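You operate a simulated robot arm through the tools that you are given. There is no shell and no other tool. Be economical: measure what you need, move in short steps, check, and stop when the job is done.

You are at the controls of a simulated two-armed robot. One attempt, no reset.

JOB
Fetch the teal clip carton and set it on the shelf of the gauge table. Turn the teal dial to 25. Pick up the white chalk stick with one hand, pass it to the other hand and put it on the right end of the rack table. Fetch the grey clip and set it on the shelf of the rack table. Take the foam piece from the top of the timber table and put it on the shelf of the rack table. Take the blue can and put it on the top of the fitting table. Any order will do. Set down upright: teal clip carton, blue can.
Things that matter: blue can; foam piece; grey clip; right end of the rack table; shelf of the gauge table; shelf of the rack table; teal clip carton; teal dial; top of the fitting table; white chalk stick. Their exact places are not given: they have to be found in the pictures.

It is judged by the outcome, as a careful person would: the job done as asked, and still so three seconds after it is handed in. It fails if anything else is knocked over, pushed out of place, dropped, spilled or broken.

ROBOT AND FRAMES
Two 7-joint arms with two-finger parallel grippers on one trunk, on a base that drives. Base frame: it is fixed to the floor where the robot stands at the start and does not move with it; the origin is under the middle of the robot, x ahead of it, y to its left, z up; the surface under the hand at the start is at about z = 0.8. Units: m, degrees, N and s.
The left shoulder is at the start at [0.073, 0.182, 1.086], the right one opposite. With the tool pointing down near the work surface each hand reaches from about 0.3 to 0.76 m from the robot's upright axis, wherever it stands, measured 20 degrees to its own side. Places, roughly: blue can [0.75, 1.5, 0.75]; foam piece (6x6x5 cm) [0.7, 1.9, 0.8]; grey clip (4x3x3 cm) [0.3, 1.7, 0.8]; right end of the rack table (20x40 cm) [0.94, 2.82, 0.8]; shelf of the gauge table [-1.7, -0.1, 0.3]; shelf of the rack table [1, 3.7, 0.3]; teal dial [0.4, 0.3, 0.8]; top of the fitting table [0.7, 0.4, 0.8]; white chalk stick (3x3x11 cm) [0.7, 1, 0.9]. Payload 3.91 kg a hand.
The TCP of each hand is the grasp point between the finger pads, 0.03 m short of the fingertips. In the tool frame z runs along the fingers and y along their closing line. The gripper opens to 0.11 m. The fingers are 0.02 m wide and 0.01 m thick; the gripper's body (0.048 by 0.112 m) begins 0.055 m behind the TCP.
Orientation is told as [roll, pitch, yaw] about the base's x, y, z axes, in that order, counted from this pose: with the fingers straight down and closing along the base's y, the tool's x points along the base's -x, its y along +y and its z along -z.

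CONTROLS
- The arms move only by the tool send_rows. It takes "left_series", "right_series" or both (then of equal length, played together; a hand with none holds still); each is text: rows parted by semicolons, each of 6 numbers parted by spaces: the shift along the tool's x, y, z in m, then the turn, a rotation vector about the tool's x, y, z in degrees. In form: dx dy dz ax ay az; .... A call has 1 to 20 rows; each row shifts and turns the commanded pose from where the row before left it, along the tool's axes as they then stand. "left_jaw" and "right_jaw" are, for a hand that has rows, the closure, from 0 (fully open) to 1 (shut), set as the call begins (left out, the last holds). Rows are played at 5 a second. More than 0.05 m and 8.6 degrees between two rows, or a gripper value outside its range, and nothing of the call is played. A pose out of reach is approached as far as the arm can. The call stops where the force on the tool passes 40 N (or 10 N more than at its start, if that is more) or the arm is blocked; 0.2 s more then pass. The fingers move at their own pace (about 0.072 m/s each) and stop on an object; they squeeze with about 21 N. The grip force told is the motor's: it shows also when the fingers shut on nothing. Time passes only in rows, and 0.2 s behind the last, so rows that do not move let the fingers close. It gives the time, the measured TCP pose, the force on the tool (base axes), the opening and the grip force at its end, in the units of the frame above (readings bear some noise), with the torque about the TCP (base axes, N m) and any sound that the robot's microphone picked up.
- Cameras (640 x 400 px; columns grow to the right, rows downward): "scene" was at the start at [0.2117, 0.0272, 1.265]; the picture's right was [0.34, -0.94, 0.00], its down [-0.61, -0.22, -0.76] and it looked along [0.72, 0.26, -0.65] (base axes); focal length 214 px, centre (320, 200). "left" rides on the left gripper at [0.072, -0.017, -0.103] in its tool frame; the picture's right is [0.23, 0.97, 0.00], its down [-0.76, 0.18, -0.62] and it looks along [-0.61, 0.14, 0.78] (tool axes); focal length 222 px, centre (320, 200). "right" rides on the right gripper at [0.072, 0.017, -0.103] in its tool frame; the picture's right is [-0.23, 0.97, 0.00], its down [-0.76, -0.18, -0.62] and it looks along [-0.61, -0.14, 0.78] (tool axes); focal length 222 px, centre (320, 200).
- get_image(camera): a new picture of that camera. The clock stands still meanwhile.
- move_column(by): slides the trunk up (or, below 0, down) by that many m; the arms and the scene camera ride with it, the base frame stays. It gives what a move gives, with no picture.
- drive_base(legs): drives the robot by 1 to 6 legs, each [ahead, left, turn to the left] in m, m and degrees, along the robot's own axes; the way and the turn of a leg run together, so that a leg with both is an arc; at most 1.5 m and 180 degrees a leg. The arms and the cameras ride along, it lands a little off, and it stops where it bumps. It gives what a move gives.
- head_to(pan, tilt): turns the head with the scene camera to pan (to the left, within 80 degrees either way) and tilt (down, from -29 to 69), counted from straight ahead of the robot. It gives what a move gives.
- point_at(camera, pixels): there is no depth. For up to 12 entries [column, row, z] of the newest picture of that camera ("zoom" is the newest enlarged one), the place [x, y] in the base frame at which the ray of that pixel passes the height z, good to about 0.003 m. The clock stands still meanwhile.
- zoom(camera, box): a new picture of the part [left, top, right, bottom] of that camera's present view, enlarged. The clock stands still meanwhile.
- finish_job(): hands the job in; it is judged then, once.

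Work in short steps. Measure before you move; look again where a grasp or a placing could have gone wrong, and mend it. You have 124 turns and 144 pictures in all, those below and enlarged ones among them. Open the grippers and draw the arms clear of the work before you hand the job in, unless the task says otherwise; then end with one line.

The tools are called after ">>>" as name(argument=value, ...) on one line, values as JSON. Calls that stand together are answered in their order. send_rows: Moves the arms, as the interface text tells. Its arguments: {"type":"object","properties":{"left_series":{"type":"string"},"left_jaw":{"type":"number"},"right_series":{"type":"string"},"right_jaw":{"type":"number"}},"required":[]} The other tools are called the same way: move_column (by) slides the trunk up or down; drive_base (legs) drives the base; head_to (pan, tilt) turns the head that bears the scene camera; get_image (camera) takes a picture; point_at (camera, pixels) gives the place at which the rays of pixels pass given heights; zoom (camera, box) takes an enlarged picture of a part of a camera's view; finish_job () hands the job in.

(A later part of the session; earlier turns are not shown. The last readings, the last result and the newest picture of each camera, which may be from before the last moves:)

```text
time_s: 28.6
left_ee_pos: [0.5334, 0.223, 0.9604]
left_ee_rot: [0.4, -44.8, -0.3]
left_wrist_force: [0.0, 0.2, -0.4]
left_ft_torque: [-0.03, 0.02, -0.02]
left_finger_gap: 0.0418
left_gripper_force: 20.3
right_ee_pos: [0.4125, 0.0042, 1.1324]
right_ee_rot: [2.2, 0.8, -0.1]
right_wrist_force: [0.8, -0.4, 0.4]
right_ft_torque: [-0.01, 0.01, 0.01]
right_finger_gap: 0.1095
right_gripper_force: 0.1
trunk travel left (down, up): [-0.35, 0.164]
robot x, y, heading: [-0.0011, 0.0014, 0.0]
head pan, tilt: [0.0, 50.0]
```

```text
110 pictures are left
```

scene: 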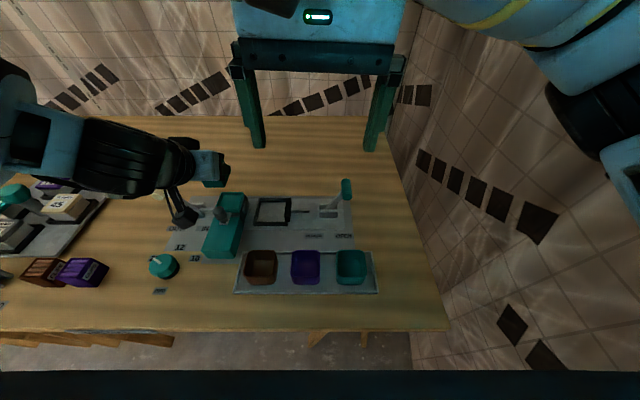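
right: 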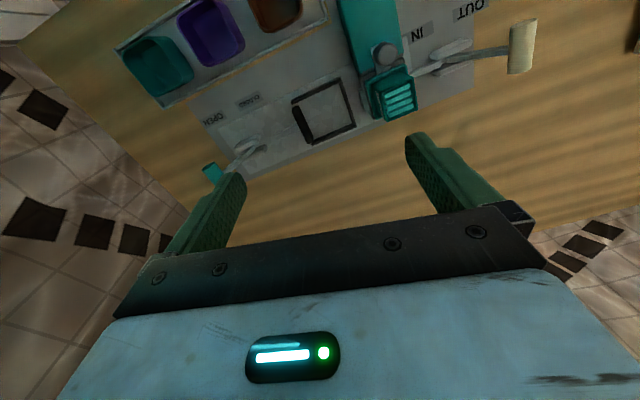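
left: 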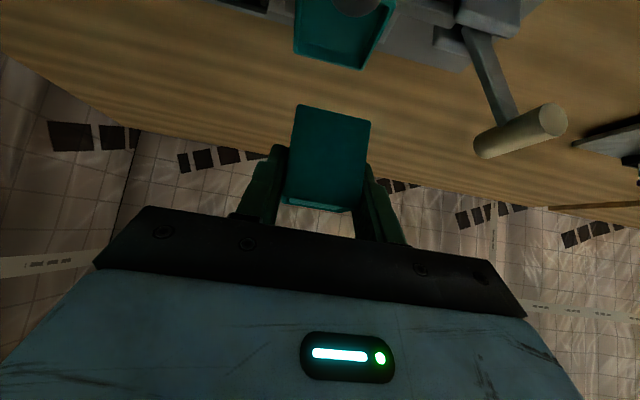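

Carton is out and upright. I raise it and draw it in, back the base away, turn around and look at the gauge table.

>>> send_rows(left_series="-0.0035 0 -0.039 0 0 0; -0.0035 0 -0.039 0 0 0; -0.0035 0 -0.039 0 0 0; -0.0035 0 -0.039 0 0 0; 0 0 0 0 0 0")

>>> drive_base(legs=[[-0.35, 0, 0], [0, 0, 179]])

>>> head_to(pan=0, tilt=35)

>>> get_image(camera="scene")

```text
time_s: 29.8
left_ee_pos: [0.4307, 0.2248, 1.0787]
left_ee_rot: [0.5, -44.5, -0.3]
left_wrist_force: [0.1, -0.2, -1.9]
left_ft_torque: [0.0, 0.04, 0.01]
left_finger_gap: 0.0418
left_gripper_force: 21.1
right_ee_pos: [0.4126, 0.0038, 1.1321]
right_ee_rot: [2.3, 0.8, 0.0]
right_wrist_force: [-0.1, 0.2, 0.1]
right_ft_torque: [0.04, 0.02, -0.02]
right_finger_gap: 0.1102
right_gripper_force: 0.0
trunk travel left (down, up): [-0.35, 0.164]
robot x, y, heading: [-0.0005, 0.0026, -0.1]
head pan, tilt: [0.0, 50.0]
```

```text
time_s: 39.0
left_ee_pos: [-0.7825, -0.2055, 1.0764]
left_ee_rot: [2.0, -44.1, 177.0]
left_wrist_force: [-0.6, -0.5, -0.7]
left_ft_torque: [-0.02, -0.06, 0.02]
left_finger_gap: 0.0415
left_gripper_force: 20.6
right_ee_pos: [-0.7605, 0.0135, 1.1311]
right_ee_rot: [2.7, 0.9, 178.9]
right_wrist_force: [0.2, -0.4, 0.9]
right_ft_torque: [-0.02, 0.0, -0.03]
right_finger_gap: 0.1102
right_gripper_force: 0.0
trunk travel left (down, up): [-0.35, 0.164]
robot x, y, heading: [-0.3485, 0.003, 178.8]
head pan, tilt: [0.0, 50.0]
stopped in leg 2: the robot was blocked; the commanded pose is now the measured one
```

```text
time_s: 39.8
left_ee_pos: [-0.7859, -0.2068, 1.0771]
left_ee_rot: [2.1, -44.0, 177.3]
left_wrist_force: [0.5, 0.3, -1.6]
left_ft_torque: [0.02, -0.04, -0.04]
left_finger_gap: 0.0415
left_gripper_force: 21.3
right_ee_pos: [-0.7624, 0.0132, 1.1316]
right_ee_rot: [2.7, 1.0, 178.9]
right_wrist_force: [-0.2, 0.4, -0.3]
right_ft_torque: [0.04, 0.01, 0.01]
right_finger_gap: 0.11
right_gripper_force: 0.1
trunk travel left (down, up): [-0.35, 0.164]
robot x, y, heading: [-0.3493, 0.0029, 178.7]
head pan, tilt: [0.0, 35.0]
```

```text
109 pictures are left
```

scene: 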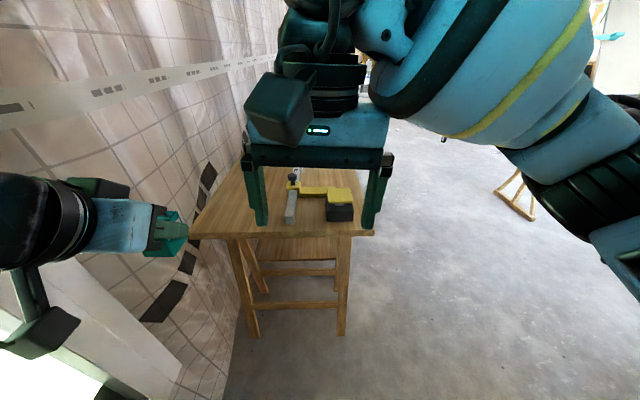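

The gauge table is ahead with a shelf below; the left elbow seems near the wall, so I shift right a bit (0.15 m) and drop the right hand out of the view line, then look.

>>> drive_base(legs=[[0, -0.12, 0]])

>>> send_rows(right_series="0.02 -0.04 0 0 0 0; 0.02 -0.04 0 0 0 0; 0.02 -0.04 0 0 0 0; 0 -0.04 0 0 0 0; 0 -0.04 0 0 0 0; 0 0 0 0 0 0")

>>> get_image(camera="scene")

>>> zoom(camera="scene", box=[180, 130, 420, 350])

```text
time_s: 41.5
left_ee_pos: [-0.7796, -0.0905, 1.0765]
left_ee_rot: [1.2, -44.4, 177.7]
left_wrist_force: [-0.3, -0.6, -1.0]
left_ft_torque: [-0.04, -0.04, -0.03]
left_finger_gap: 0.0415
left_gripper_force: 20.6
right_ee_pos: [-0.7551, 0.1263, 1.132]
right_ee_rot: [2.4, 0.7, 178.8]
right_wrist_force: [-0.4, 0.3, 0.3]
right_ft_torque: [0.0, 0.0, 0.02]
right_finger_gap: 0.1101
right_gripper_force: 0.1
trunk travel left (down, up): [-0.35, 0.164]
robot x, y, heading: [-0.3456, 0.1229, 178.6]
head pan, tilt: [0.0, 35.0]
```

```text
time_s: 42.9
left_ee_pos: [-0.7793, -0.0927, 1.0764]
left_ee_rot: [1.2, -44.4, 177.8]
left_wrist_force: [-0.4, -0.4, -0.8]
left_ft_torque: [0.02, -0.01, 0.03]
left_finger_gap: 0.0413
left_gripper_force: 20.7
right_ee_pos: [-0.6923, 0.3241, 1.1249]
right_ee_rot: [2.2, 0.9, 178.7]
right_wrist_force: [-0.4, 0.1, 0.5]
right_ft_torque: [-0.01, -0.05, -0.02]
right_finger_gap: 0.11
right_gripper_force: 0.1
trunk travel left (down, up): [-0.35, 0.164]
robot x, y, heading: [-0.3445, 0.1216, 178.7]
head pan, tilt: [0.0, 35.0]
```

```text
108 pictures are left
```

scene: 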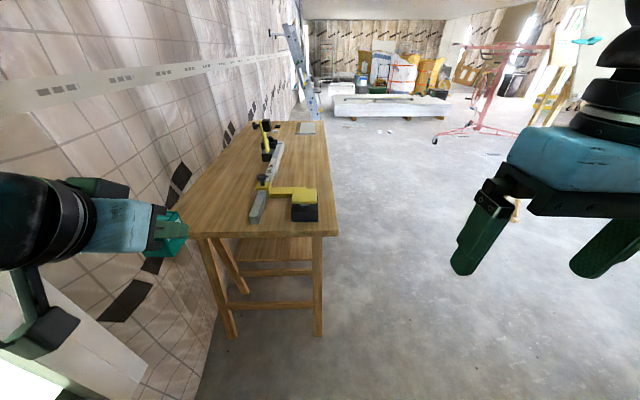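

```text
1.82 times, centred on (300, 240) of scene
```

zoom: 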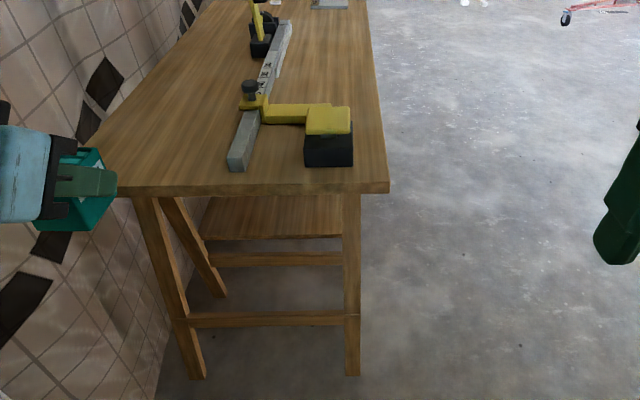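

The table's long side faces +y, with shelf board visible below. I measure the table corners and shelf edge.

>>> point_at(camera="zoom", pixels=[[388, 184, 0.8], [108, 187, 0.8], [368, 3, 0.8], [342, 235, 0.3], [205, 237, 0.3], [342, 196, 0.3], [352, 372, 0.0], [357, 255, 0.3], [343, 318, 0.15]])

>>> point_at(camera="scene", pixels=[[324, 122, 0.8], [296, 216, 0.8]])

```text
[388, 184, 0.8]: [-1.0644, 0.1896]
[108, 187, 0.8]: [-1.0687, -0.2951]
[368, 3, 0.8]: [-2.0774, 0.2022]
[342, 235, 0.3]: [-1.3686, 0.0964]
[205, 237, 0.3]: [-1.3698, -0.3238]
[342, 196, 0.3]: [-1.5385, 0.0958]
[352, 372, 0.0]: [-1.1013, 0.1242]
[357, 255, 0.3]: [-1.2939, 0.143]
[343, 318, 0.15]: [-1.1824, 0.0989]
```

```text
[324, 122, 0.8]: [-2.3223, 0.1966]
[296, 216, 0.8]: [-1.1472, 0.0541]
```

I check the floor to the right before driving around to the table's long side.

>>> head_to(pan=-45, tilt=30)

>>> get_image(camera="scene")

```text
time_s: 44.0
left_ee_pos: [-0.7787, -0.0928, 1.0759]
left_ee_rot: [1.2, -44.4, 177.6]
left_wrist_force: [-0.3, -0.2, -1.0]
left_ft_torque: [0.02, -0.01, -0.02]
left_finger_gap: 0.0416
left_gripper_force: 20.7
right_ee_pos: [-0.6923, 0.3253, 1.1241]
right_ee_rot: [2.2, 0.7, 178.8]
right_wrist_force: [-1.0, 0.2, 0.6]
right_ft_torque: [0.02, 0.0, 0.0]
right_finger_gap: 0.1101
right_gripper_force: 0.1
trunk travel left (down, up): [-0.35, 0.164]
robot x, y, heading: [-0.3437, 0.1274, 178.6]
head pan, tilt: [-45.0, 30.0]
```

```text
106 pictures are left
```

scene: 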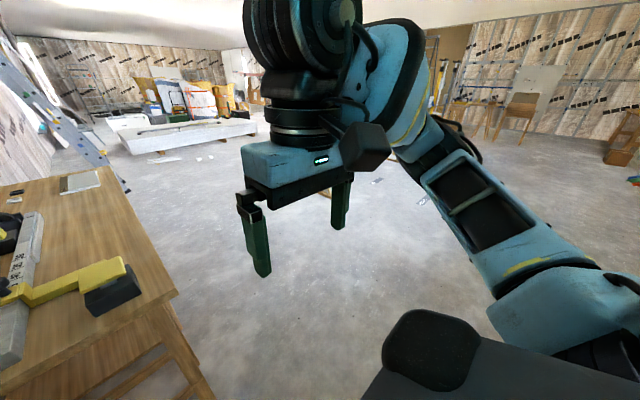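

Floor is clear. Drive around: right 0.75, ahead 1.38, turn left 91°.

>>> drive_base(legs=[[0, -0.75, 0], [1.38, 0, 0], [0, 0, 91.3]])

>>> head_to(pan=0, tilt=45)

>>> move_column(by=-0.34)

>>> get_image(camera="scene")

```text
time_s: 60.9
left_ee_pos: [-1.4715, 0.4736, 1.0768]
left_ee_rot: [1.2, -44.4, -96.6]
left_wrist_force: [0.0, -0.1, -0.4]
left_ft_torque: [-0.03, -0.03, -0.03]
left_finger_gap: 0.0417
left_gripper_force: 20.7
right_ee_pos: [-1.8801, 0.5916, 1.1246]
right_ee_rot: [2.3, 0.8, -95.6]
right_wrist_force: [-0.1, 0.4, -0.4]
right_ft_torque: [0.0, 0.01, 0.0]
right_finger_gap: 0.1102
right_gripper_force: 0.1
trunk travel left (down, up): [-0.35, 0.164]
robot x, y, heading: [-1.6503, 0.9212, -95.4]
head pan, tilt: [-45.0, 30.0]
```

```text
time_s: 62.0
left_ee_pos: [-1.4706, 0.4736, 1.0761]
left_ee_rot: [1.2, -44.4, -96.5]
left_wrist_force: [-0.3, -0.4, -1.1]
left_ft_torque: [0.01, 0.0, -0.02]
left_finger_gap: 0.0417
left_gripper_force: 20.5
right_ee_pos: [-1.8804, 0.5922, 1.1252]
right_ee_rot: [2.4, 0.7, -95.5]
right_wrist_force: [-0.1, 0.0, 0.6]
right_ft_torque: [-0.04, 0.0, -0.03]
right_finger_gap: 0.11
right_gripper_force: 0.1
trunk travel left (down, up): [-0.35, 0.164]
robot x, y, heading: [-1.647, 0.9237, -95.6]
head pan, tilt: [0.0, 45.0]
```

```text
time_s: 65.4
left_ee_pos: [-1.4779, 0.4125, 0.6433]
left_ee_rot: [0.9, -28.6, -96.4]
left_wrist_force: [-0.1, -0.5, 0.5]
left_ft_torque: [-0.02, -0.04, -0.01]
left_finger_gap: 0.0417
left_gripper_force: 20.9
right_ee_pos: [-1.8818, 0.5923, 0.785]
right_ee_rot: [2.3, 0.7, -95.4]
right_wrist_force: [0.5, 0.0, 0.2]
right_ft_torque: [-0.03, -0.02, 0.04]
right_finger_gap: 0.1099
right_gripper_force: 0.0
trunk travel left (down, up): [-0.01, 0.504]
robot x, y, heading: [-1.6542, 0.9235, -95.6]
head pan, tilt: [0.0, 45.0]
```

```text
105 pictures are left
```

scene: 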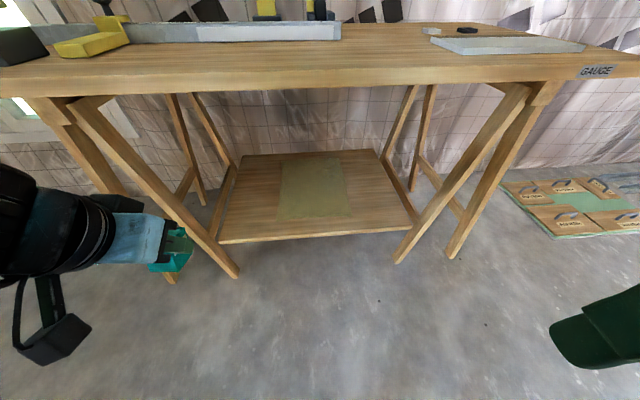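

Shelf seen clearly with a green mat in its centre. I measure it.

>>> point_at(camera="scene", pixels=[[222, 240, 0.3], [415, 229, 0.3], [378, 150, 0.3], [240, 154, 0.3], [278, 221, 0.3], [352, 216, 0.3], [315, 190, 0.3], [160, 80, 0.8], [450, 80, 0.8], [237, 275, 0.0], [397, 262, 0.0]])

>>> get_image(camera="left")

```text
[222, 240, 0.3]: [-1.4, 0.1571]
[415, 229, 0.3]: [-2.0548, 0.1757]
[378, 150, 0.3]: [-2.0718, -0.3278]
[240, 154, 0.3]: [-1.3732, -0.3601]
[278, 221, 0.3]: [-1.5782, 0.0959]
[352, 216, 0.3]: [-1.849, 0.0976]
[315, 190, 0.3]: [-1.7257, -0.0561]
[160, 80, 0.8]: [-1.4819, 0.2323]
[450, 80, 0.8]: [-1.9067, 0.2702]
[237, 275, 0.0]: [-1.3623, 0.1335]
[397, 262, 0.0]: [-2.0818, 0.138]
```

```text
104 pictures are left
```

left: 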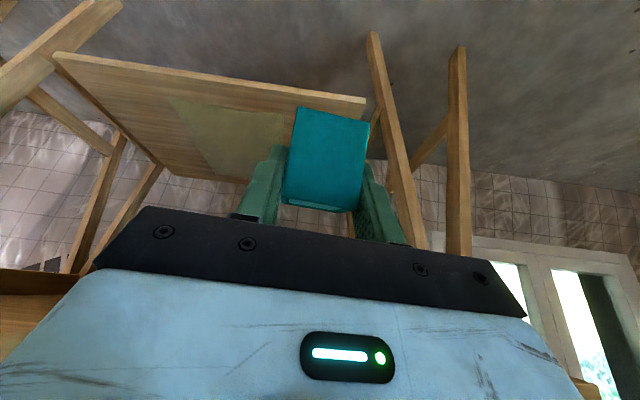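

Shelf spans x -1.40…-2.06, y -0.34…0.165. I align the base (heading -90, shifted right), then level the hand back to 45° and lower it in front of the table.

>>> drive_base(legs=[[0.02, -0.25, 0], [0, 0, 5.6]])

>>> send_rows(left_series="0 0 0 0 -8.2 0; 0 0 0 0 -8.2 0; 0.0295 0 0.0295 0 0 0; 0.0295 0 0.0295 0 0 0; 0.0295 0 0.0295 0 0 0; 0.0295 0 0.0295 0 0 0; 0.0295 0 0.0295 0 0 0; 0.0295 0 0.0295 0 0 0; 0 0 0 0 0 0")

>>> get_image(camera="scene")

>>> get_image(camera="left")

```text
time_s: 68.7
left_ee_pos: [-1.6759, 0.4344, 0.6413]
left_ee_rot: [0.8, -28.6, -90.5]
left_wrist_force: [0.3, -0.1, -0.2]
left_ft_torque: [0.02, -0.01, -0.02]
left_finger_gap: 0.0418
left_gripper_force: 21.0
right_ee_pos: [-2.0944, 0.573, 0.785]
right_ee_rot: [2.3, 0.7, -89.6]
right_wrist_force: [0.4, 0.1, -0.3]
right_ft_torque: [0.01, 0.01, 0.0]
right_finger_gap: 0.1102
right_gripper_force: 0.0
trunk travel left (down, up): [-0.01, 0.504]
robot x, y, heading: [-1.8976, 0.9256, -89.9]
head pan, tilt: [0.0, 45.0]
```

```text
time_s: 70.7
left_ee_pos: [-1.6778, 0.3878, 0.4607]
left_ee_rot: [1.1, -44.9, -90.9]
left_wrist_force: [0.8, -0.5, -1.0]
left_ft_torque: [-0.01, 0.01, 0.01]
left_finger_gap: 0.0415
left_gripper_force: 21.7
left hand out of reach, approached as far as the arm can: row 1, 2, 7, 8
right_ee_pos: [-2.0948, 0.573, 0.7859]
right_ee_rot: [2.5, 0.7, -89.6]
right_wrist_force: [-0.3, 0.6, 0.4]
right_ft_torque: [0.0, 0.02, 0.03]
right_finger_gap: 0.1101
right_gripper_force: 0.2
trunk travel left (down, up): [-0.01, 0.504]
robot x, y, heading: [-1.9012, 0.9258, -89.8]
head pan, tilt: [0.0, 45.0]
```

```text
103 pictures are left
```

scene: 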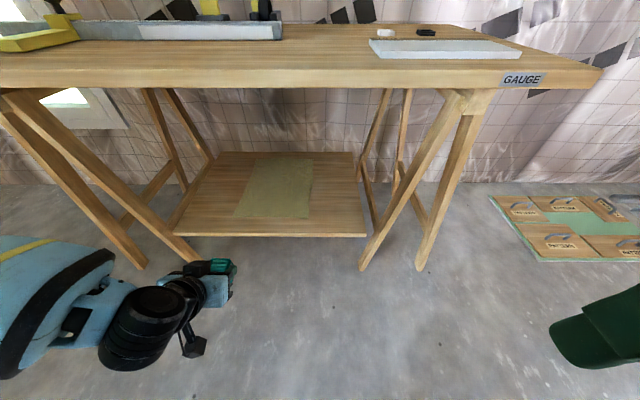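

```text
102 pictures are left
```

left: 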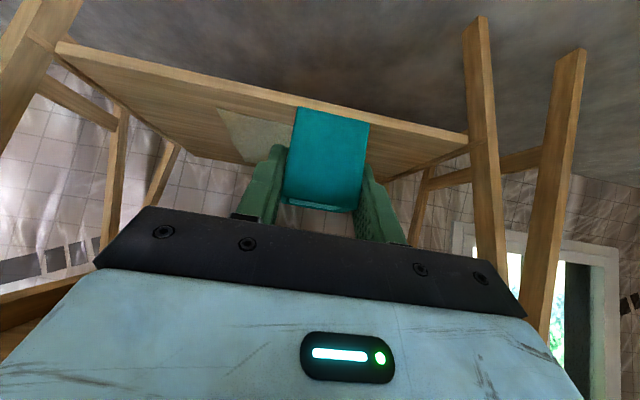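

Carton remains level. I drive ahead 0.25 m at this height (carton bottom ≈0.42, clear above the shelf), then check.

>>> drive_base(legs=[[0.25, 0, 0]])

>>> send_rows(left_series="-0.025 0 0.025 0 0 0; -0.025 0 0.025 0 0 0; -0.02 0 0.02 0 0 0; 0 0 0 0 0 0")

>>> get_image(camera="scene")

>>> get_image(camera="left")

```text
time_s: 72.5
left_ee_pos: [-1.6782, 0.1415, 0.4605]
left_ee_rot: [1.3, -44.8, -91.0]
left_wrist_force: [0.4, 0.0, -1.2]
left_ft_torque: [0.0, 0.03, 0.01]
left_finger_gap: 0.0415
left_gripper_force: 20.9
right_ee_pos: [-2.0951, 0.3275, 0.7842]
right_ee_rot: [2.2, 0.7, -89.8]
right_wrist_force: [-0.2, 0.8, -0.3]
right_ft_torque: [-0.02, 0.04, 0.02]
right_finger_gap: 0.1102
right_gripper_force: 0.0
trunk travel left (down, up): [-0.01, 0.504]
robot x, y, heading: [-1.8969, 0.6838, -89.8]
head pan, tilt: [0.0, 45.0]
```

```text
time_s: 73.7
left_ee_pos: [-1.6628, 0.0695, 0.4413]
left_ee_rot: [1.2, -42.0, -89.7]
left_wrist_force: [-0.1, 0.1, 0.0]
left_ft_torque: [0.04, -0.02, 0.03]
left_finger_gap: 0.0414
left_gripper_force: 20.8
right_ee_pos: [-2.0898, 0.3323, 0.7878]
right_ee_rot: [2.3, 0.5, -89.0]
right_wrist_force: [0.0, 0.0, 0.6]
right_ft_torque: [0.02, 0.01, -0.04]
right_finger_gap: 0.1099
right_gripper_force: 0.1
trunk travel left (down, up): [-0.01, 0.504]
robot x, y, heading: [-1.8972, 0.6812, -89.1]
head pan, tilt: [0.0, 45.0]
stopped in row 4 (left hand): the arm was blocked; the commanded pose is now the measured one
```

```text
101 pictures are left
```

scene: 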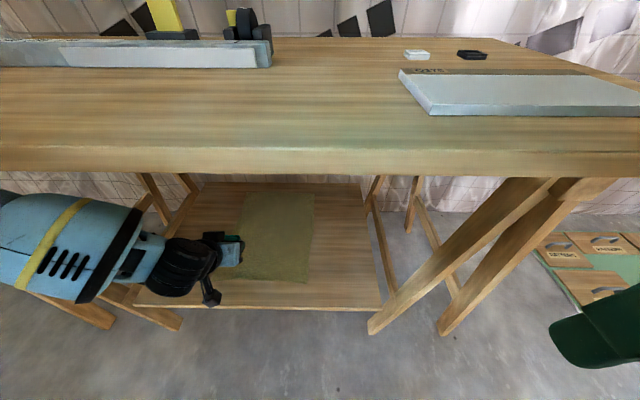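

```text
100 pictures are left
```

left: 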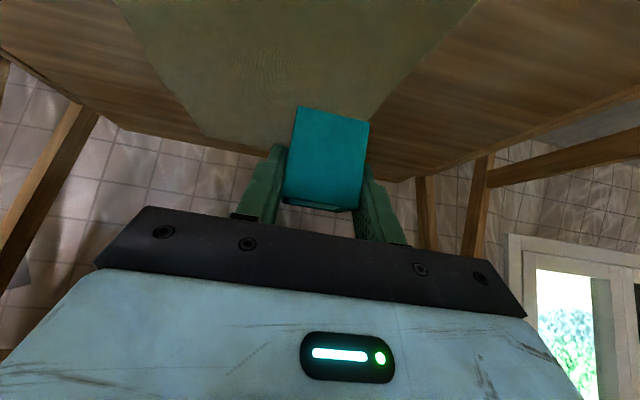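

Hand is over the shelf (y≈0.07). I correct the pitch and try descending in small steps.

>>> send_rows(left_series="0 0 0 0 -3 0; 0.014 0 0.014 0 0 0; 0.014 0 0.014 0 0 0; 0.014 0 0.014 0 0 0; 0 0 0 0 0 0")

>>> get_image(camera="scene")

```text
time_s: 74.9
left_ee_pos: [-1.6693, 0.0694, 0.4157]
left_ee_rot: [1.7, -45.2, -90.7]
left_wrist_force: [-0.3, 0.4, -0.9]
left_ft_torque: [0.02, 0.02, -0.01]
left_finger_gap: 0.0415
left_gripper_force: 21.4
left hand out of reach, approached as far as the arm can: row 3, 4
right_ee_pos: [-2.0955, 0.3332, 0.7872]
right_ee_rot: [2.6, 0.3, -89.3]
right_wrist_force: [-0.7, 0.2, 0.6]
right_ft_torque: [-0.01, 0.01, -0.01]
right_finger_gap: 0.1101
right_gripper_force: 0.1
trunk travel left (down, up): [-0.01, 0.504]
robot x, y, heading: [-1.9015, 0.685, -89.2]
head pan, tilt: [0.0, 45.0]
```

```text
99 pictures are left
```

scene: 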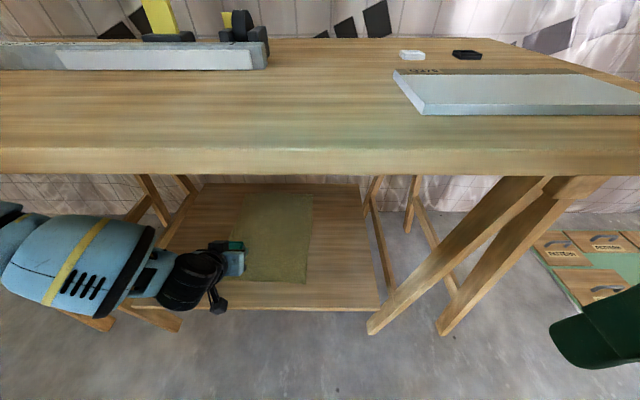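

Reach improves with more extension. I back the base 0.12 m and extend the arm forward while going down.

>>> drive_base(legs=[[-0.12, 0, 0]])

>>> send_rows(left_series="-0.021 0 0.021 0 0 0; -0.021 0 0.021 0 0 0; -0.021 0 0.021 0 0 0; -0.021 0 0.021 0 0 0; 0.01 0 0.01 0 0 0; 0.01 0 0.01 0 0 0; 0 0 0 0 0 0")

>>> get_image(camera="scene")

```text
time_s: 76.1
left_ee_pos: [-1.6685, 0.1854, 0.4112]
left_ee_rot: [1.4, -44.9, -90.4]
left_wrist_force: [-0.4, -0.1, -1.4]
left_ft_torque: [0.01, 0.0, -0.03]
left_finger_gap: 0.0414
left_gripper_force: 20.6
right_ee_pos: [-2.093, 0.4488, 0.7849]
right_ee_rot: [2.4, 0.7, -89.2]
right_wrist_force: [0.0, -0.1, -0.6]
right_ft_torque: [0.0, 0.02, 0.03]
right_finger_gap: 0.11
right_gripper_force: 0.0
trunk travel left (down, up): [-0.01, 0.504]
robot x, y, heading: [-1.8979, 0.8055, -89.4]
head pan, tilt: [0.0, 45.0]
```

```text
time_s: 77.7
left_ee_pos: [-1.6669, 0.0689, 0.3813]
left_ee_rot: [1.3, -44.8, -90.3]
left_wrist_force: [-0.5, 0.1, -1.0]
left_ft_torque: [-0.03, 0.01, -0.03]
left_finger_gap: 0.0416
left_gripper_force: 21.5
right_ee_pos: [-2.0942, 0.4477, 0.7857]
right_ee_rot: [2.3, 0.7, -89.3]
right_wrist_force: [0.2, -0.3, 0.8]
right_ft_torque: [-0.03, 0.01, -0.05]
right_finger_gap: 0.1099
right_gripper_force: 0.0
trunk travel left (down, up): [-0.01, 0.504]
robot x, y, heading: [-1.9012, 0.805, -89.5]
head pan, tilt: [0.0, 45.0]
```

```text
98 pictures are left
```

scene: 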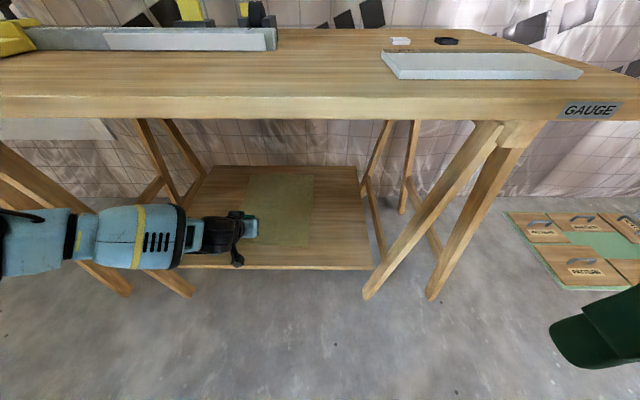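

Extension works. Continue: slightly forward and down 0.03, then fine steps.

>>> send_rows(left_series="-0.0106 0 0.0177 0 0 0; 0.0106 0 0.0106 0 0 0; 0 0 0 0 0 0")

>>> send_rows(left_series="0.004 0 0.004 0 0 0; 0.004 0 0.004 0 0 0; 0 0 0 0 0 0")

>>> zoom(camera="left", box=[200, 40, 440, 220])

>>> zoom(camera="scene", box=[180, 160, 340, 280])

```text
time_s: 78.5
left_ee_pos: [-1.6662, 0.0477, 0.3617]
left_ee_rot: [1.4, -44.8, -90.4]
left_wrist_force: [0.4, -0.1, -1.5]
left_ft_torque: [-0.02, 0.02, 0.04]
left_finger_gap: 0.0415
left_gripper_force: 21.6
right_ee_pos: [-2.0943, 0.4478, 0.7854]
right_ee_rot: [2.4, 0.7, -89.4]
right_wrist_force: [0.2, 0.1, -0.8]
right_ft_torque: [0.01, 0.01, 0.0]
right_finger_gap: 0.1102
right_gripper_force: 0.0
trunk travel left (down, up): [-0.01, 0.504]
robot x, y, heading: [-1.9028, 0.803, -89.2]
head pan, tilt: [0.0, 45.0]
```

```text
time_s: 79.3
left_ee_pos: [-1.6661, 0.0474, 0.3503]
left_ee_rot: [1.4, -44.9, -90.4]
left_wrist_force: [-0.8, 0.8, -0.8]
left_ft_torque: [0.01, -0.02, -0.01]
left_finger_gap: 0.0417
left_gripper_force: 21.3
right_ee_pos: [-2.0943, 0.4477, 0.7848]
right_ee_rot: [2.3, 0.6, -89.3]
right_wrist_force: [-0.3, 0.3, 0.1]
right_ft_torque: [-0.01, 0.02, -0.02]
right_finger_gap: 0.1099
right_gripper_force: 0.0
trunk travel left (down, up): [-0.01, 0.504]
robot x, y, heading: [-1.9, 0.803, -89.7]
head pan, tilt: [0.0, 45.0]
```

```text
2.22 times, centred on (320, 130) of left
```

zoom: 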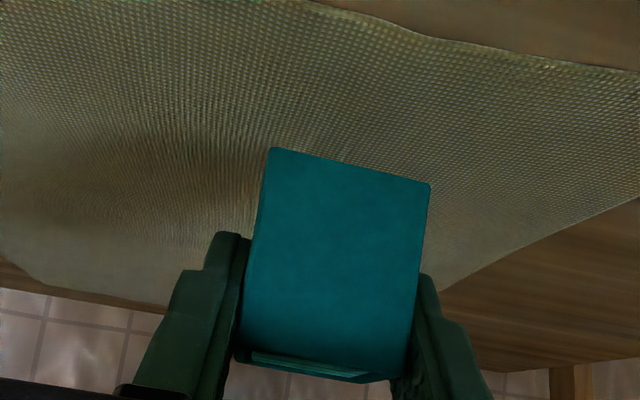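

```text
3.33 times, centred on (260, 220) of scene
```

zoom: 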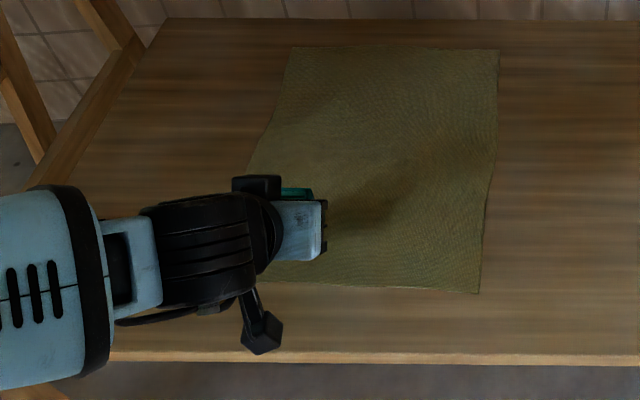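

Close to the surface; I lower in 3 mm steps watching the force.

>>> send_rows(left_series="0.0021 0 0.0021 0 0 0; 0.0021 0 0.0021 0 0 0; 0 0 0 0 0 0")

>>> send_rows(left_series="0.0021 0 0.0021 0 0 0; 0 0 0 0 0 0")

>>> send_rows(left_series="0.0021 0 0.0021 0 0 0; 0 0 0 0 0 0")

```text
time_s: 80.1
left_ee_pos: [-1.6646, 0.0483, 0.3468]
left_ee_rot: [1.4, -44.7, -90.4]
left_wrist_force: [0.0, 0.3, -1.0]
left_ft_torque: [0.04, 0.0, 0.01]
left_finger_gap: 0.0416
left_gripper_force: 20.9
right_ee_pos: [-2.0936, 0.4476, 0.7842]
right_ee_rot: [2.3, 0.6, -89.4]
right_wrist_force: [0.4, 0.5, -0.2]
right_ft_torque: [-0.01, 0.0, -0.02]
right_finger_gap: 0.11
right_gripper_force: 0.1
trunk travel left (down, up): [-0.01, 0.504]
robot x, y, heading: [-1.9014, 0.8033, -89.5]
head pan, tilt: [0.0, 45.0]
```

```text
time_s: 80.7
left_ee_pos: [-1.6642, 0.0484, 0.3425]
left_ee_rot: [1.3, -44.9, -90.4]
left_wrist_force: [-0.3, 0.2, -1.0]
left_ft_torque: [-0.01, 0.02, -0.01]
left_finger_gap: 0.0415
left_gripper_force: 21.2
left hand out of reach, approached as far as the arm can: row 1
right_ee_pos: [-2.0945, 0.4493, 0.7849]
right_ee_rot: [2.3, 0.6, -89.4]
right_wrist_force: [-0.1, -0.4, 0.5]
right_ft_torque: [0.03, 0.0, 0.03]
right_finger_gap: 0.11
right_gripper_force: 0.0
trunk travel left (down, up): [-0.01, 0.504]
robot x, y, heading: [-1.9047, 0.8031, -89.5]
head pan, tilt: [0.0, 45.0]
```

```text
time_s: 81.3
left_ee_pos: [-1.6628, 0.0513, 0.3386]
left_ee_rot: [1.2, -45.0, -90.3]
left_wrist_force: [0.1, 0.0, -1.2]
left_ft_torque: [0.0, -0.02, -0.03]
left_finger_gap: 0.0415
left_gripper_force: 20.4
right_ee_pos: [-2.0956, 0.4485, 0.7854]
right_ee_rot: [2.3, 0.8, -89.2]
right_wrist_force: [0.0, 0.4, -0.2]
right_ft_torque: [-0.02, -0.02, 0.0]
right_finger_gap: 0.1099
right_gripper_force: 0.0
trunk travel left (down, up): [-0.01, 0.504]
robot x, y, heading: [-1.9012, 0.8057, -89.4]
head pan, tilt: [0.0, 45.0]
```

No contact yet; extend 2 cm further and keep lowering.

>>> send_rows(left_series="-0.0141 0 0.0141 0 0 0; 0.0021 0 0.0021 0 0 0; 0 0 0 0 0 0")

>>> send_rows(left_series="0.0021 0 0.0021 0 0 0; 0 0 0 0 0 0")

>>> zoom(camera="left", box=[200, 40, 440, 220])

```text
time_s: 82.1
left_ee_pos: [-1.6531, 0.0405, 0.3432]
left_ee_rot: [1.2, -44.9, -90.3]
left_wrist_force: [-0.2, 0.6, -0.5]
left_ft_torque: [0.04, -0.01, -0.01]
left_finger_gap: 0.0415
left_gripper_force: 20.9
left hand out of reach, approached as far as the arm can: row 1
right_ee_pos: [-2.0936, 0.4482, 0.7841]
right_ee_rot: [2.4, 0.7, -89.2]
right_wrist_force: [0.2, 1.0, -0.7]
right_ft_torque: [-0.01, 0.02, 0.02]
right_finger_gap: 0.1099
right_gripper_force: 0.1
trunk travel left (down, up): [-0.01, 0.504]
robot x, y, heading: [-1.8978, 0.8048, -89.3]
head pan, tilt: [0.0, 45.0]
```

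```text
time_s: 82.7
left_ee_pos: [-1.653, 0.0414, 0.3423]
left_ee_rot: [1.4, -44.9, -90.4]
left_wrist_force: [-0.5, 0.0, -1.8]
left_ft_torque: [-0.01, -0.03, 0.0]
left_finger_gap: 0.0414
left_gripper_force: 21.4
right_ee_pos: [-2.0923, 0.4489, 0.7848]
right_ee_rot: [2.3, 0.8, -89.3]
right_wrist_force: [-0.4, 0.4, 0.4]
right_ft_torque: [0.02, -0.02, 0.02]
right_finger_gap: 0.1098
right_gripper_force: 0.1
trunk travel left (down, up): [-0.01, 0.504]
robot x, y, heading: [-1.9015, 0.8033, -89.1]
head pan, tilt: [0.0, 45.0]
```

```text
2.22 times, centred on (320, 130) of left
```

zoom: 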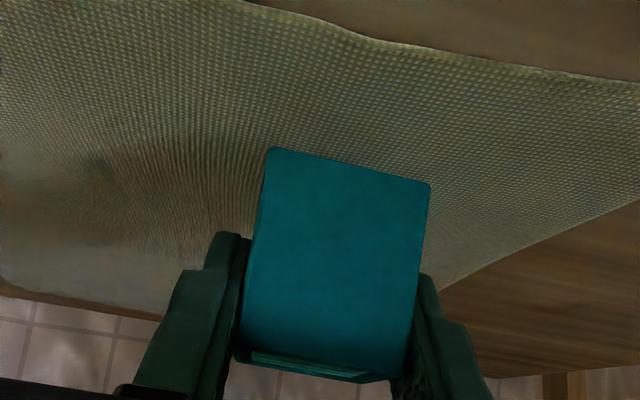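

The arm is at its limit; I use the last centimetre of the trunk.

>>> move_column(by=-0.005)

>>> move_column(by=-0.005)

>>> zoom(camera="scene", box=[180, 160, 340, 280])

```text
time_s: 83.3
left_ee_pos: [-1.653, 0.04, 0.3394]
left_ee_rot: [1.3, -44.9, -90.3]
left_wrist_force: [-0.2, -1.0, -0.7]
left_ft_torque: [0.02, 0.01, 0.0]
left_finger_gap: 0.0417
left_gripper_force: 20.7
right_ee_pos: [-2.0944, 0.449, 0.78]
right_ee_rot: [2.3, 0.7, -89.3]
right_wrist_force: [0.8, 0.9, -0.8]
right_ft_torque: [-0.01, 0.03, 0.03]
right_finger_gap: 0.11
right_gripper_force: 0.0
trunk travel left (down, up): [-0.005, 0.509]
robot x, y, heading: [-1.9039, 0.8037, -89.2]
head pan, tilt: [0.0, 45.0]
```

```text
time_s: 83.8
left_ee_pos: [-1.6533, 0.0415, 0.334]
left_ee_rot: [1.3, -45.0, -90.3]
left_wrist_force: [0.5, 0.8, -0.5]
left_ft_torque: [0.01, -0.01, -0.01]
left_finger_gap: 0.0417
left_gripper_force: 21.2
right_ee_pos: [-2.0942, 0.4491, 0.7743]
right_ee_rot: [2.2, 0.7, -89.3]
right_wrist_force: [0.2, 0.0, -0.1]
right_ft_torque: [-0.03, -0.02, 0.0]
right_finger_gap: 0.1097
right_gripper_force: 0.1
trunk travel left (down, up): [0.0, 0.514]
robot x, y, heading: [-1.9015, 0.8038, -89.3]
head pan, tilt: [0.0, 45.0]
```

```text
3.33 times, centred on (260, 220) of scene
```

zoom: 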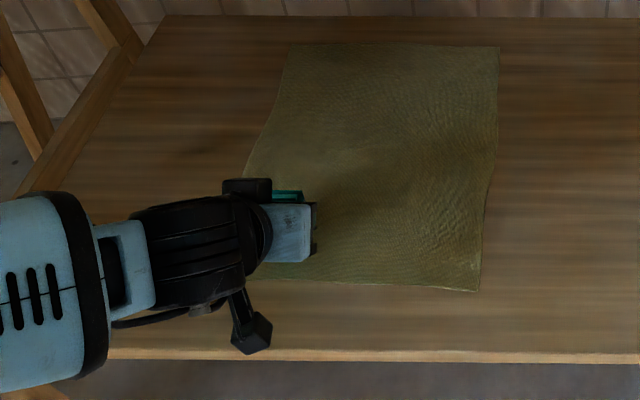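

>>> send_rows(left_series="0.0092 0 -0.0049 0 0 0; 0 0 0 0 0 0")

>>> send_rows(left_series="0.0028 0 0.0028 0 0 0; 0 0 0 0 0 0")

>>> send_rows(left_series="0.0028 0 0.0028 0 0 0; 0 0 0 0 0 0")

```text
time_s: 84.4
left_ee_pos: [-1.6536, 0.0522, 0.3333]
left_ee_rot: [1.3, -44.9, -90.3]
left_wrist_force: [-1.4, 1.2, -1.2]
left_ft_torque: [0.02, 0.0, 0.03]
left_finger_gap: 0.0414
left_gripper_force: 20.7
right_ee_pos: [-2.0947, 0.449, 0.7765]
right_ee_rot: [2.3, 0.8, -89.4]
right_wrist_force: [-0.2, -0.1, -1.0]
right_ft_torque: [0.0, 0.0, 0.0]
right_finger_gap: 0.1101
right_gripper_force: 0.1
trunk travel left (down, up): [0.0, 0.514]
robot x, y, heading: [-1.9024, 0.8025, -89.3]
head pan, tilt: [0.0, 45.0]
```

```text
time_s: 85.0
left_ee_pos: [-1.6518, 0.0527, 0.3278]
left_ee_rot: [1.3, -44.8, -90.4]
left_wrist_force: [0.0, -0.3, 2.0]
left_ft_torque: [0.09, 0.1, 0.03]
left_finger_gap: 0.043
left_gripper_force: 21.7
right_ee_pos: [-2.0931, 0.4488, 0.7736]
right_ee_rot: [2.2, 0.7, -89.3]
right_wrist_force: [0.1, 0.5, -0.2]
right_ft_torque: [-0.04, -0.02, -0.02]
right_finger_gap: 0.1102
right_gripper_force: 0.1
trunk travel left (down, up): [0.0, 0.514]
robot x, y, heading: [-1.9033, 0.7998, -89.5]
head pan, tilt: [0.0, 45.0]
```

```text
time_s: 85.6
left_ee_pos: [-1.6532, 0.0516, 0.3259]
left_ee_rot: [1.4, -45.1, -90.3]
left_wrist_force: [2.0, 2.9, 13.1]
left_ft_torque: [-0.24, 0.17, -0.02]
left_finger_gap: 0.0417
left_gripper_force: 20.9
right_ee_pos: [-2.093, 0.4492, 0.7752]
right_ee_rot: [2.3, 0.7, -89.2]
right_wrist_force: [-0.3, 0.1, 0.1]
right_ft_torque: [0.04, -0.03, 0.0]
right_finger_gap: 0.1099
right_gripper_force: 0.0
trunk travel left (down, up): [0.0, 0.514]
robot x, y, heading: [-1.9003, 0.8008, -89.3]
head pan, tilt: [0.0, 45.0]
```

Contact made (13 N up). Release and retreat along the tool axis.

>>> send_rows(left_series="-0.001 0 -0.001 0 0 0; 0 0 0 0 0 0; 0 0 0 0 0 0; 0 0 0 0 0 0", left_jaw=0.3)

>>> send_rows(left_series="0 0 -0.03 0 0 0; 0 0 -0.03 0 0 0; 0 0 -0.03 0 0 0; 0 0 0 0 0 0")

>>> get_image(camera="left")

```text
time_s: 86.6
left_ee_pos: [-1.6528, 0.0511, 0.3262]
left_ee_rot: [1.3, -44.9, -90.3]
left_wrist_force: [0.0, -0.1, 0.0]
left_ft_torque: [0.01, 0.01, 0.02]
left_finger_gap: 0.0769
left_gripper_force: 0.0
right_ee_pos: [-2.093, 0.4492, 0.7739]
right_ee_rot: [2.3, 0.7, -89.4]
right_wrist_force: [0.4, 0.8, 0.4]
right_ft_torque: [-0.02, 0.03, -0.04]
right_finger_gap: 0.11
right_gripper_force: 0.0
trunk travel left (down, up): [0.0, 0.514]
robot x, y, heading: [-1.9052, 0.8053, -89.5]
head pan, tilt: [0.0, 45.0]
```

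```text
time_s: 87.6
left_ee_pos: [-1.6553, 0.1136, 0.3892]
left_ee_rot: [1.2, -44.9, -90.3]
left_wrist_force: [-0.2, -0.8, -0.5]
left_ft_torque: [-0.02, 0.01, 0.03]
left_finger_gap: 0.0771
left_gripper_force: 0.1
right_ee_pos: [-2.0935, 0.4486, 0.7753]
right_ee_rot: [2.3, 0.7, -89.2]
right_wrist_force: [-0.2, 0.6, 0.7]
right_ft_torque: [-0.02, 0.02, -0.02]
right_finger_gap: 0.1102
right_gripper_force: 0.1
trunk travel left (down, up): [0.0, 0.514]
robot x, y, heading: [-1.9005, 0.803, -89.1]
head pan, tilt: [0.0, 45.0]
```

```text
93 pictures are left
```

left: 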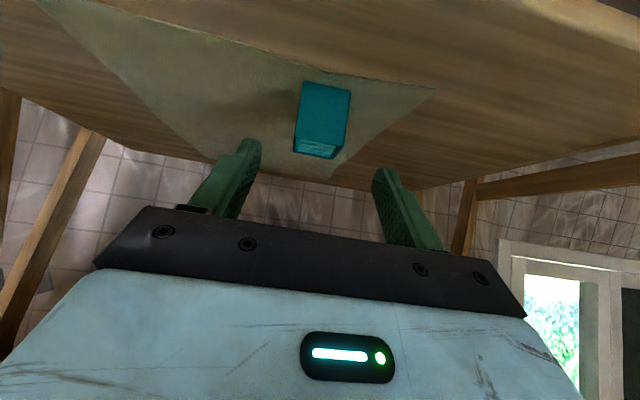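

Carton stands upright on the shelf. I back off, raise the trunk, and fold the left arm back to a carry pose.

>>> drive_base(legs=[[-0.4, 0, 0]])

>>> move_column(by=0.35)

>>> send_rows(left_series="-0.0057 0 -0.0453 0 0 0; -0.0057 0 -0.0453 0 0 0; -0.0057 0 -0.0453 0 0 0; -0.0057 0 -0.0453 0 0 0; -0.0057 0 -0.0453 0 0 0; -0.0057 0 -0.0453 0 0 0; -0.0057 0 -0.0453 0 0 0; -0.0057 0 -0.0453 0 0 0; 0 0 0 0 7.5 0; 0 0 0 0 7.5 0; 0 0 0 0 7.5 0; 0 0 0 0 7.5 0; 0 0 0 0 7.5 0; 0 0 0 0 7.5 0; 0 0 0 0 0 0")

>>> zoom(camera="scene", box=[160, 80, 400, 280])

```text
time_s: 90.0
left_ee_pos: [-1.6589, 0.497, 0.3874]
left_ee_rot: [1.3, -45.0, -90.4]
left_wrist_force: [0.1, -0.8, 0.5]
left_ft_torque: [-0.01, 0.0, -0.03]
left_finger_gap: 0.077
left_gripper_force: 0.1
right_ee_pos: [-2.0989, 0.8347, 0.7755]
right_ee_rot: [2.3, 0.7, -89.4]
right_wrist_force: [-0.3, 0.1, -0.3]
right_ft_torque: [0.01, -0.01, -0.01]
right_finger_gap: 0.11
right_gripper_force: 0.1
trunk travel left (down, up): [0.0, 0.514]
robot x, y, heading: [-1.9045, 1.1893, -89.3]
head pan, tilt: [0.0, 45.0]
```

```text
time_s: 93.5
left_ee_pos: [-1.6601, 0.4976, 0.7388]
left_ee_rot: [1.1, -45.0, -90.4]
left_wrist_force: [-0.3, -0.5, 0.0]
left_ft_torque: [0.01, -0.02, -0.01]
left_finger_gap: 0.0769
left_gripper_force: 0.1
right_ee_pos: [-2.0977, 0.8337, 1.1257]
right_ee_rot: [2.3, 0.8, -89.4]
right_wrist_force: [0.1, 1.4, 0.0]
right_ft_torque: [0.01, 0.02, -0.01]
right_finger_gap: 0.11
right_gripper_force: 0.1
trunk travel left (down, up): [-0.35, 0.164]
robot x, y, heading: [-1.9108, 1.1876, -89.4]
head pan, tilt: [0.0, 45.0]
```

```text
time_s: 96.7
left_ee_pos: [-1.6646, 0.722, 1.0279]
left_ee_rot: [0.8, 0.0, -89.6]
left_wrist_force: [-0.8, 0.2, -0.1]
left_ft_torque: [0.0, -0.03, 0.04]
left_finger_gap: 0.0769
left_gripper_force: 0.0
right_ee_pos: [-2.0977, 0.8344, 1.1242]
right_ee_rot: [2.2, 0.7, -89.4]
right_wrist_force: [0.0, 0.5, -0.9]
right_ft_torque: [0.02, 0.01, -0.02]
right_finger_gap: 0.1101
right_gripper_force: 0.0
trunk travel left (down, up): [-0.35, 0.164]
robot x, y, heading: [-1.9087, 1.19, -89.4]
head pan, tilt: [0.0, 45.0]
```

```text
2.00 times, centred on (280, 180) of scene
```

zoom: 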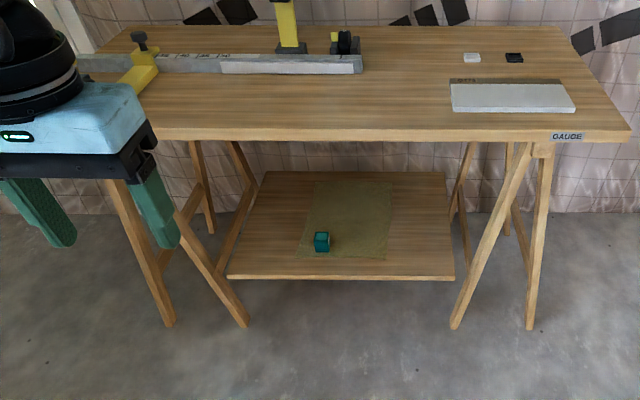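

Carton is well placed. I turn to face +x and survey the other tables before driving.

>>> drive_base(legs=[[0, 0.0, 89.4], [1.1, 0.3, 0]])

>>> head_to(pan=10, tilt=25)

>>> get_image(camera="scene")

```text
time_s: 106.2
left_ee_pos: [-0.3236, 1.6944, 1.0274]
left_ee_rot: [0.8, -0.1, -1.3]
left_wrist_force: [-0.6, 0.7, 0.2]
left_ft_torque: [-0.01, -0.01, 0.01]
left_finger_gap: 0.0768
left_gripper_force: 0.1
right_ee_pos: [-0.4471, 1.2638, 1.1242]
right_ee_rot: [2.3, 0.7, -1.0]
right_wrist_force: [-0.3, -0.5, 0.4]
right_ft_torque: [0.02, 0.01, 0.02]
right_finger_gap: 0.1099
right_gripper_force: 0.0
trunk travel left (down, up): [-0.35, 0.164]
robot x, y, heading: [-0.799, 1.4637, -1.3]
head pan, tilt: [0.0, 45.0]
```

```text
time_s: 107.1
left_ee_pos: [-0.3233, 1.694, 1.0271]
left_ee_rot: [0.8, 0.0, -1.3]
left_wrist_force: [0.5, -0.7, 0.1]
left_ft_torque: [-0.01, 0.02, 0.03]
left_finger_gap: 0.0773
left_gripper_force: 0.0
right_ee_pos: [-0.4487, 1.2641, 1.125]
right_ee_rot: [2.3, 0.7, -1.0]
right_wrist_force: [1.0, -0.7, -0.4]
right_ft_torque: [-0.01, -0.01, 0.01]
right_finger_gap: 0.1097
right_gripper_force: 0.0
trunk travel left (down, up): [-0.35, 0.164]
robot x, y, heading: [-0.8042, 1.4658, -1.0]
head pan, tilt: [10.0, 25.0]
```

```text
91 pictures are left
```

scene: 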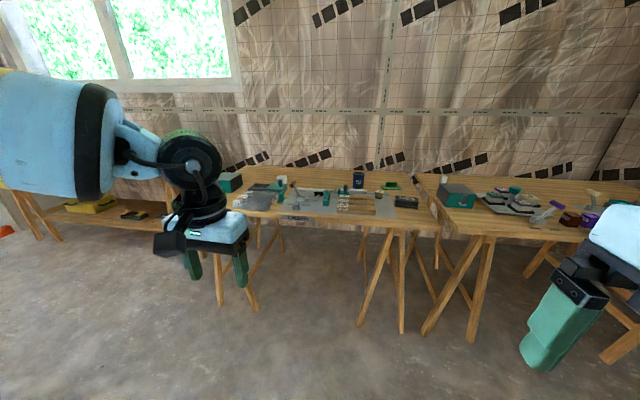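

The timber table lies straight ahead with the blue can at (358,180). I drive up to it and look down.

>>> drive_base(legs=[[0.72, 0.02, 1]])

>>> head_to(pan=0, tilt=45)

>>> get_image(camera="scene")

```text
time_s: 111.0
left_ee_pos: [0.3986, 1.7146, 1.028]
left_ee_rot: [0.8, 0.0, -0.3]
left_wrist_force: [0.4, 0.8, 0.6]
left_ft_torque: [0.02, -0.01, -0.02]
left_finger_gap: 0.0769
left_gripper_force: 0.0
right_ee_pos: [0.2805, 1.2824, 1.1251]
right_ee_rot: [2.3, 0.7, -0.1]
right_wrist_force: [0.5, 0.3, -0.5]
right_ft_torque: [0.01, 0.01, -0.03]
right_finger_gap: 0.1101
right_gripper_force: 0.1
trunk travel left (down, up): [-0.35, 0.164]
robot x, y, heading: [-0.0743, 1.4777, -0.3]
head pan, tilt: [10.0, 25.0]
```

```text
time_s: 111.8
left_ee_pos: [0.3983, 1.7139, 1.0287]
left_ee_rot: [0.8, -0.1, -0.4]
left_wrist_force: [-0.2, 0.4, -0.7]
left_ft_torque: [-0.03, 0.01, -0.03]
left_finger_gap: 0.0769
left_gripper_force: 0.2
right_ee_pos: [0.2797, 1.2829, 1.1256]
right_ee_rot: [2.3, 0.7, -0.2]
right_wrist_force: [0.0, -0.3, -0.2]
right_ft_torque: [0.02, 0.01, 0.01]
right_finger_gap: 0.11
right_gripper_force: 0.0
trunk travel left (down, up): [-0.35, 0.164]
robot x, y, heading: [-0.0686, 1.4802, -0.3]
head pan, tilt: [0.0, 45.0]
```

```text
90 pictures are left
```

scene: 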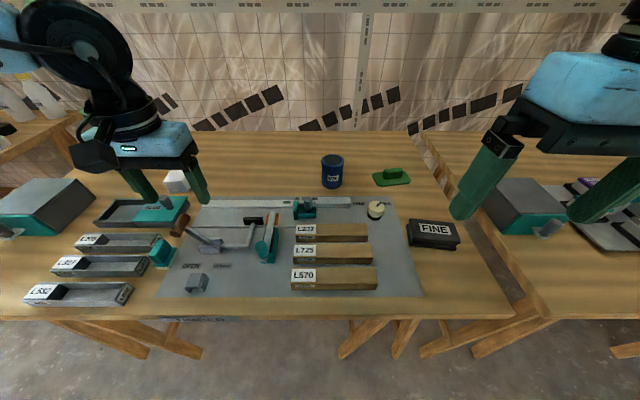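

I zoom on the can, grey clip, foam, and the region to the right for the chalk.

>>> zoom(camera="scene", box=[280, 140, 440, 240])

>>> zoom(camera="scene", box=[80, 160, 290, 320])

>>> point_at(camera="scene", pixels=[[332, 186, 0.8], [332, 157, 0.9], [197, 283, 0.815], [177, 180, 0.84], [391, 180, 0.8], [530, 200, 0.88], [160, 313, 0.8], [510, 313, 0.8], [415, 135, 0.8]])

>>> head_to(pan=-40, tilt=40)

>>> get_image(camera="scene")

```text
4.00 times, centred on (360, 190) of scene
```

zoom: 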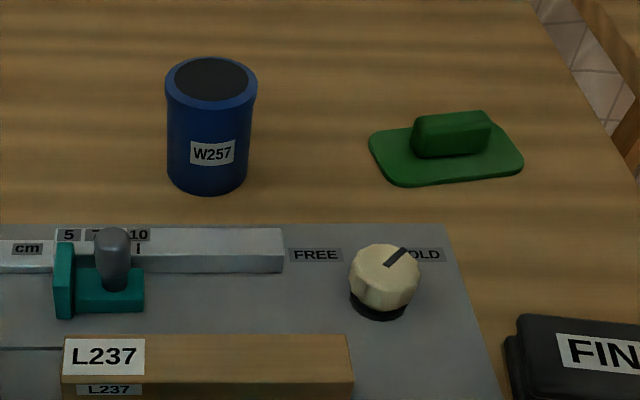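

```text
2.50 times, centred on (185, 240) of scene
```

zoom: 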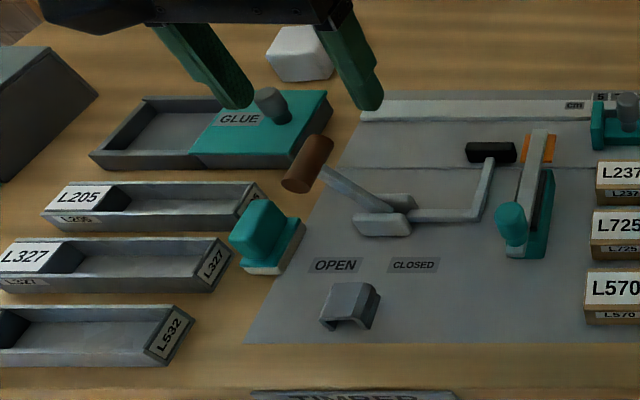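

```text
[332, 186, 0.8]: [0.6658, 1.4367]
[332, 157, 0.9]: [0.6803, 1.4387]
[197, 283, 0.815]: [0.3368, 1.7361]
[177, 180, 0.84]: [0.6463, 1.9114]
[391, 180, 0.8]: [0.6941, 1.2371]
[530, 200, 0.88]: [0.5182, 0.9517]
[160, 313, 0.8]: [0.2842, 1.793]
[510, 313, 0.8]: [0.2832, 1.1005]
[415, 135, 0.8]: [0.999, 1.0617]
```

```text
time_s: 112.9
left_ee_pos: [0.3988, 1.7145, 1.0279]
left_ee_rot: [0.9, -0.1, -0.3]
left_wrist_force: [0.3, -1.0, 0.5]
left_ft_torque: [-0.03, 0.02, 0.03]
left_finger_gap: 0.077
left_gripper_force: 0.1
right_ee_pos: [0.2811, 1.2819, 1.1255]
right_ee_rot: [2.3, 0.7, 0.0]
right_wrist_force: [0.2, 0.1, 0.2]
right_ft_torque: [0.04, 0.0, -0.02]
right_finger_gap: 0.1098
right_gripper_force: 0.0
trunk travel left (down, up): [-0.35, 0.164]
robot x, y, heading: [-0.0698, 1.4775, -0.3]
head pan, tilt: [-40.0, 40.0]
```

```text
87 pictures are left
```

scene: 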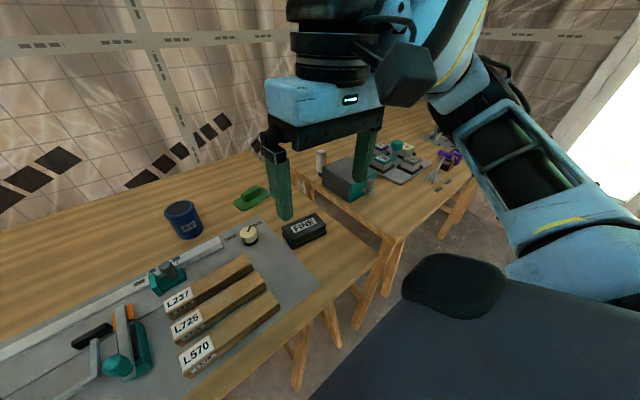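

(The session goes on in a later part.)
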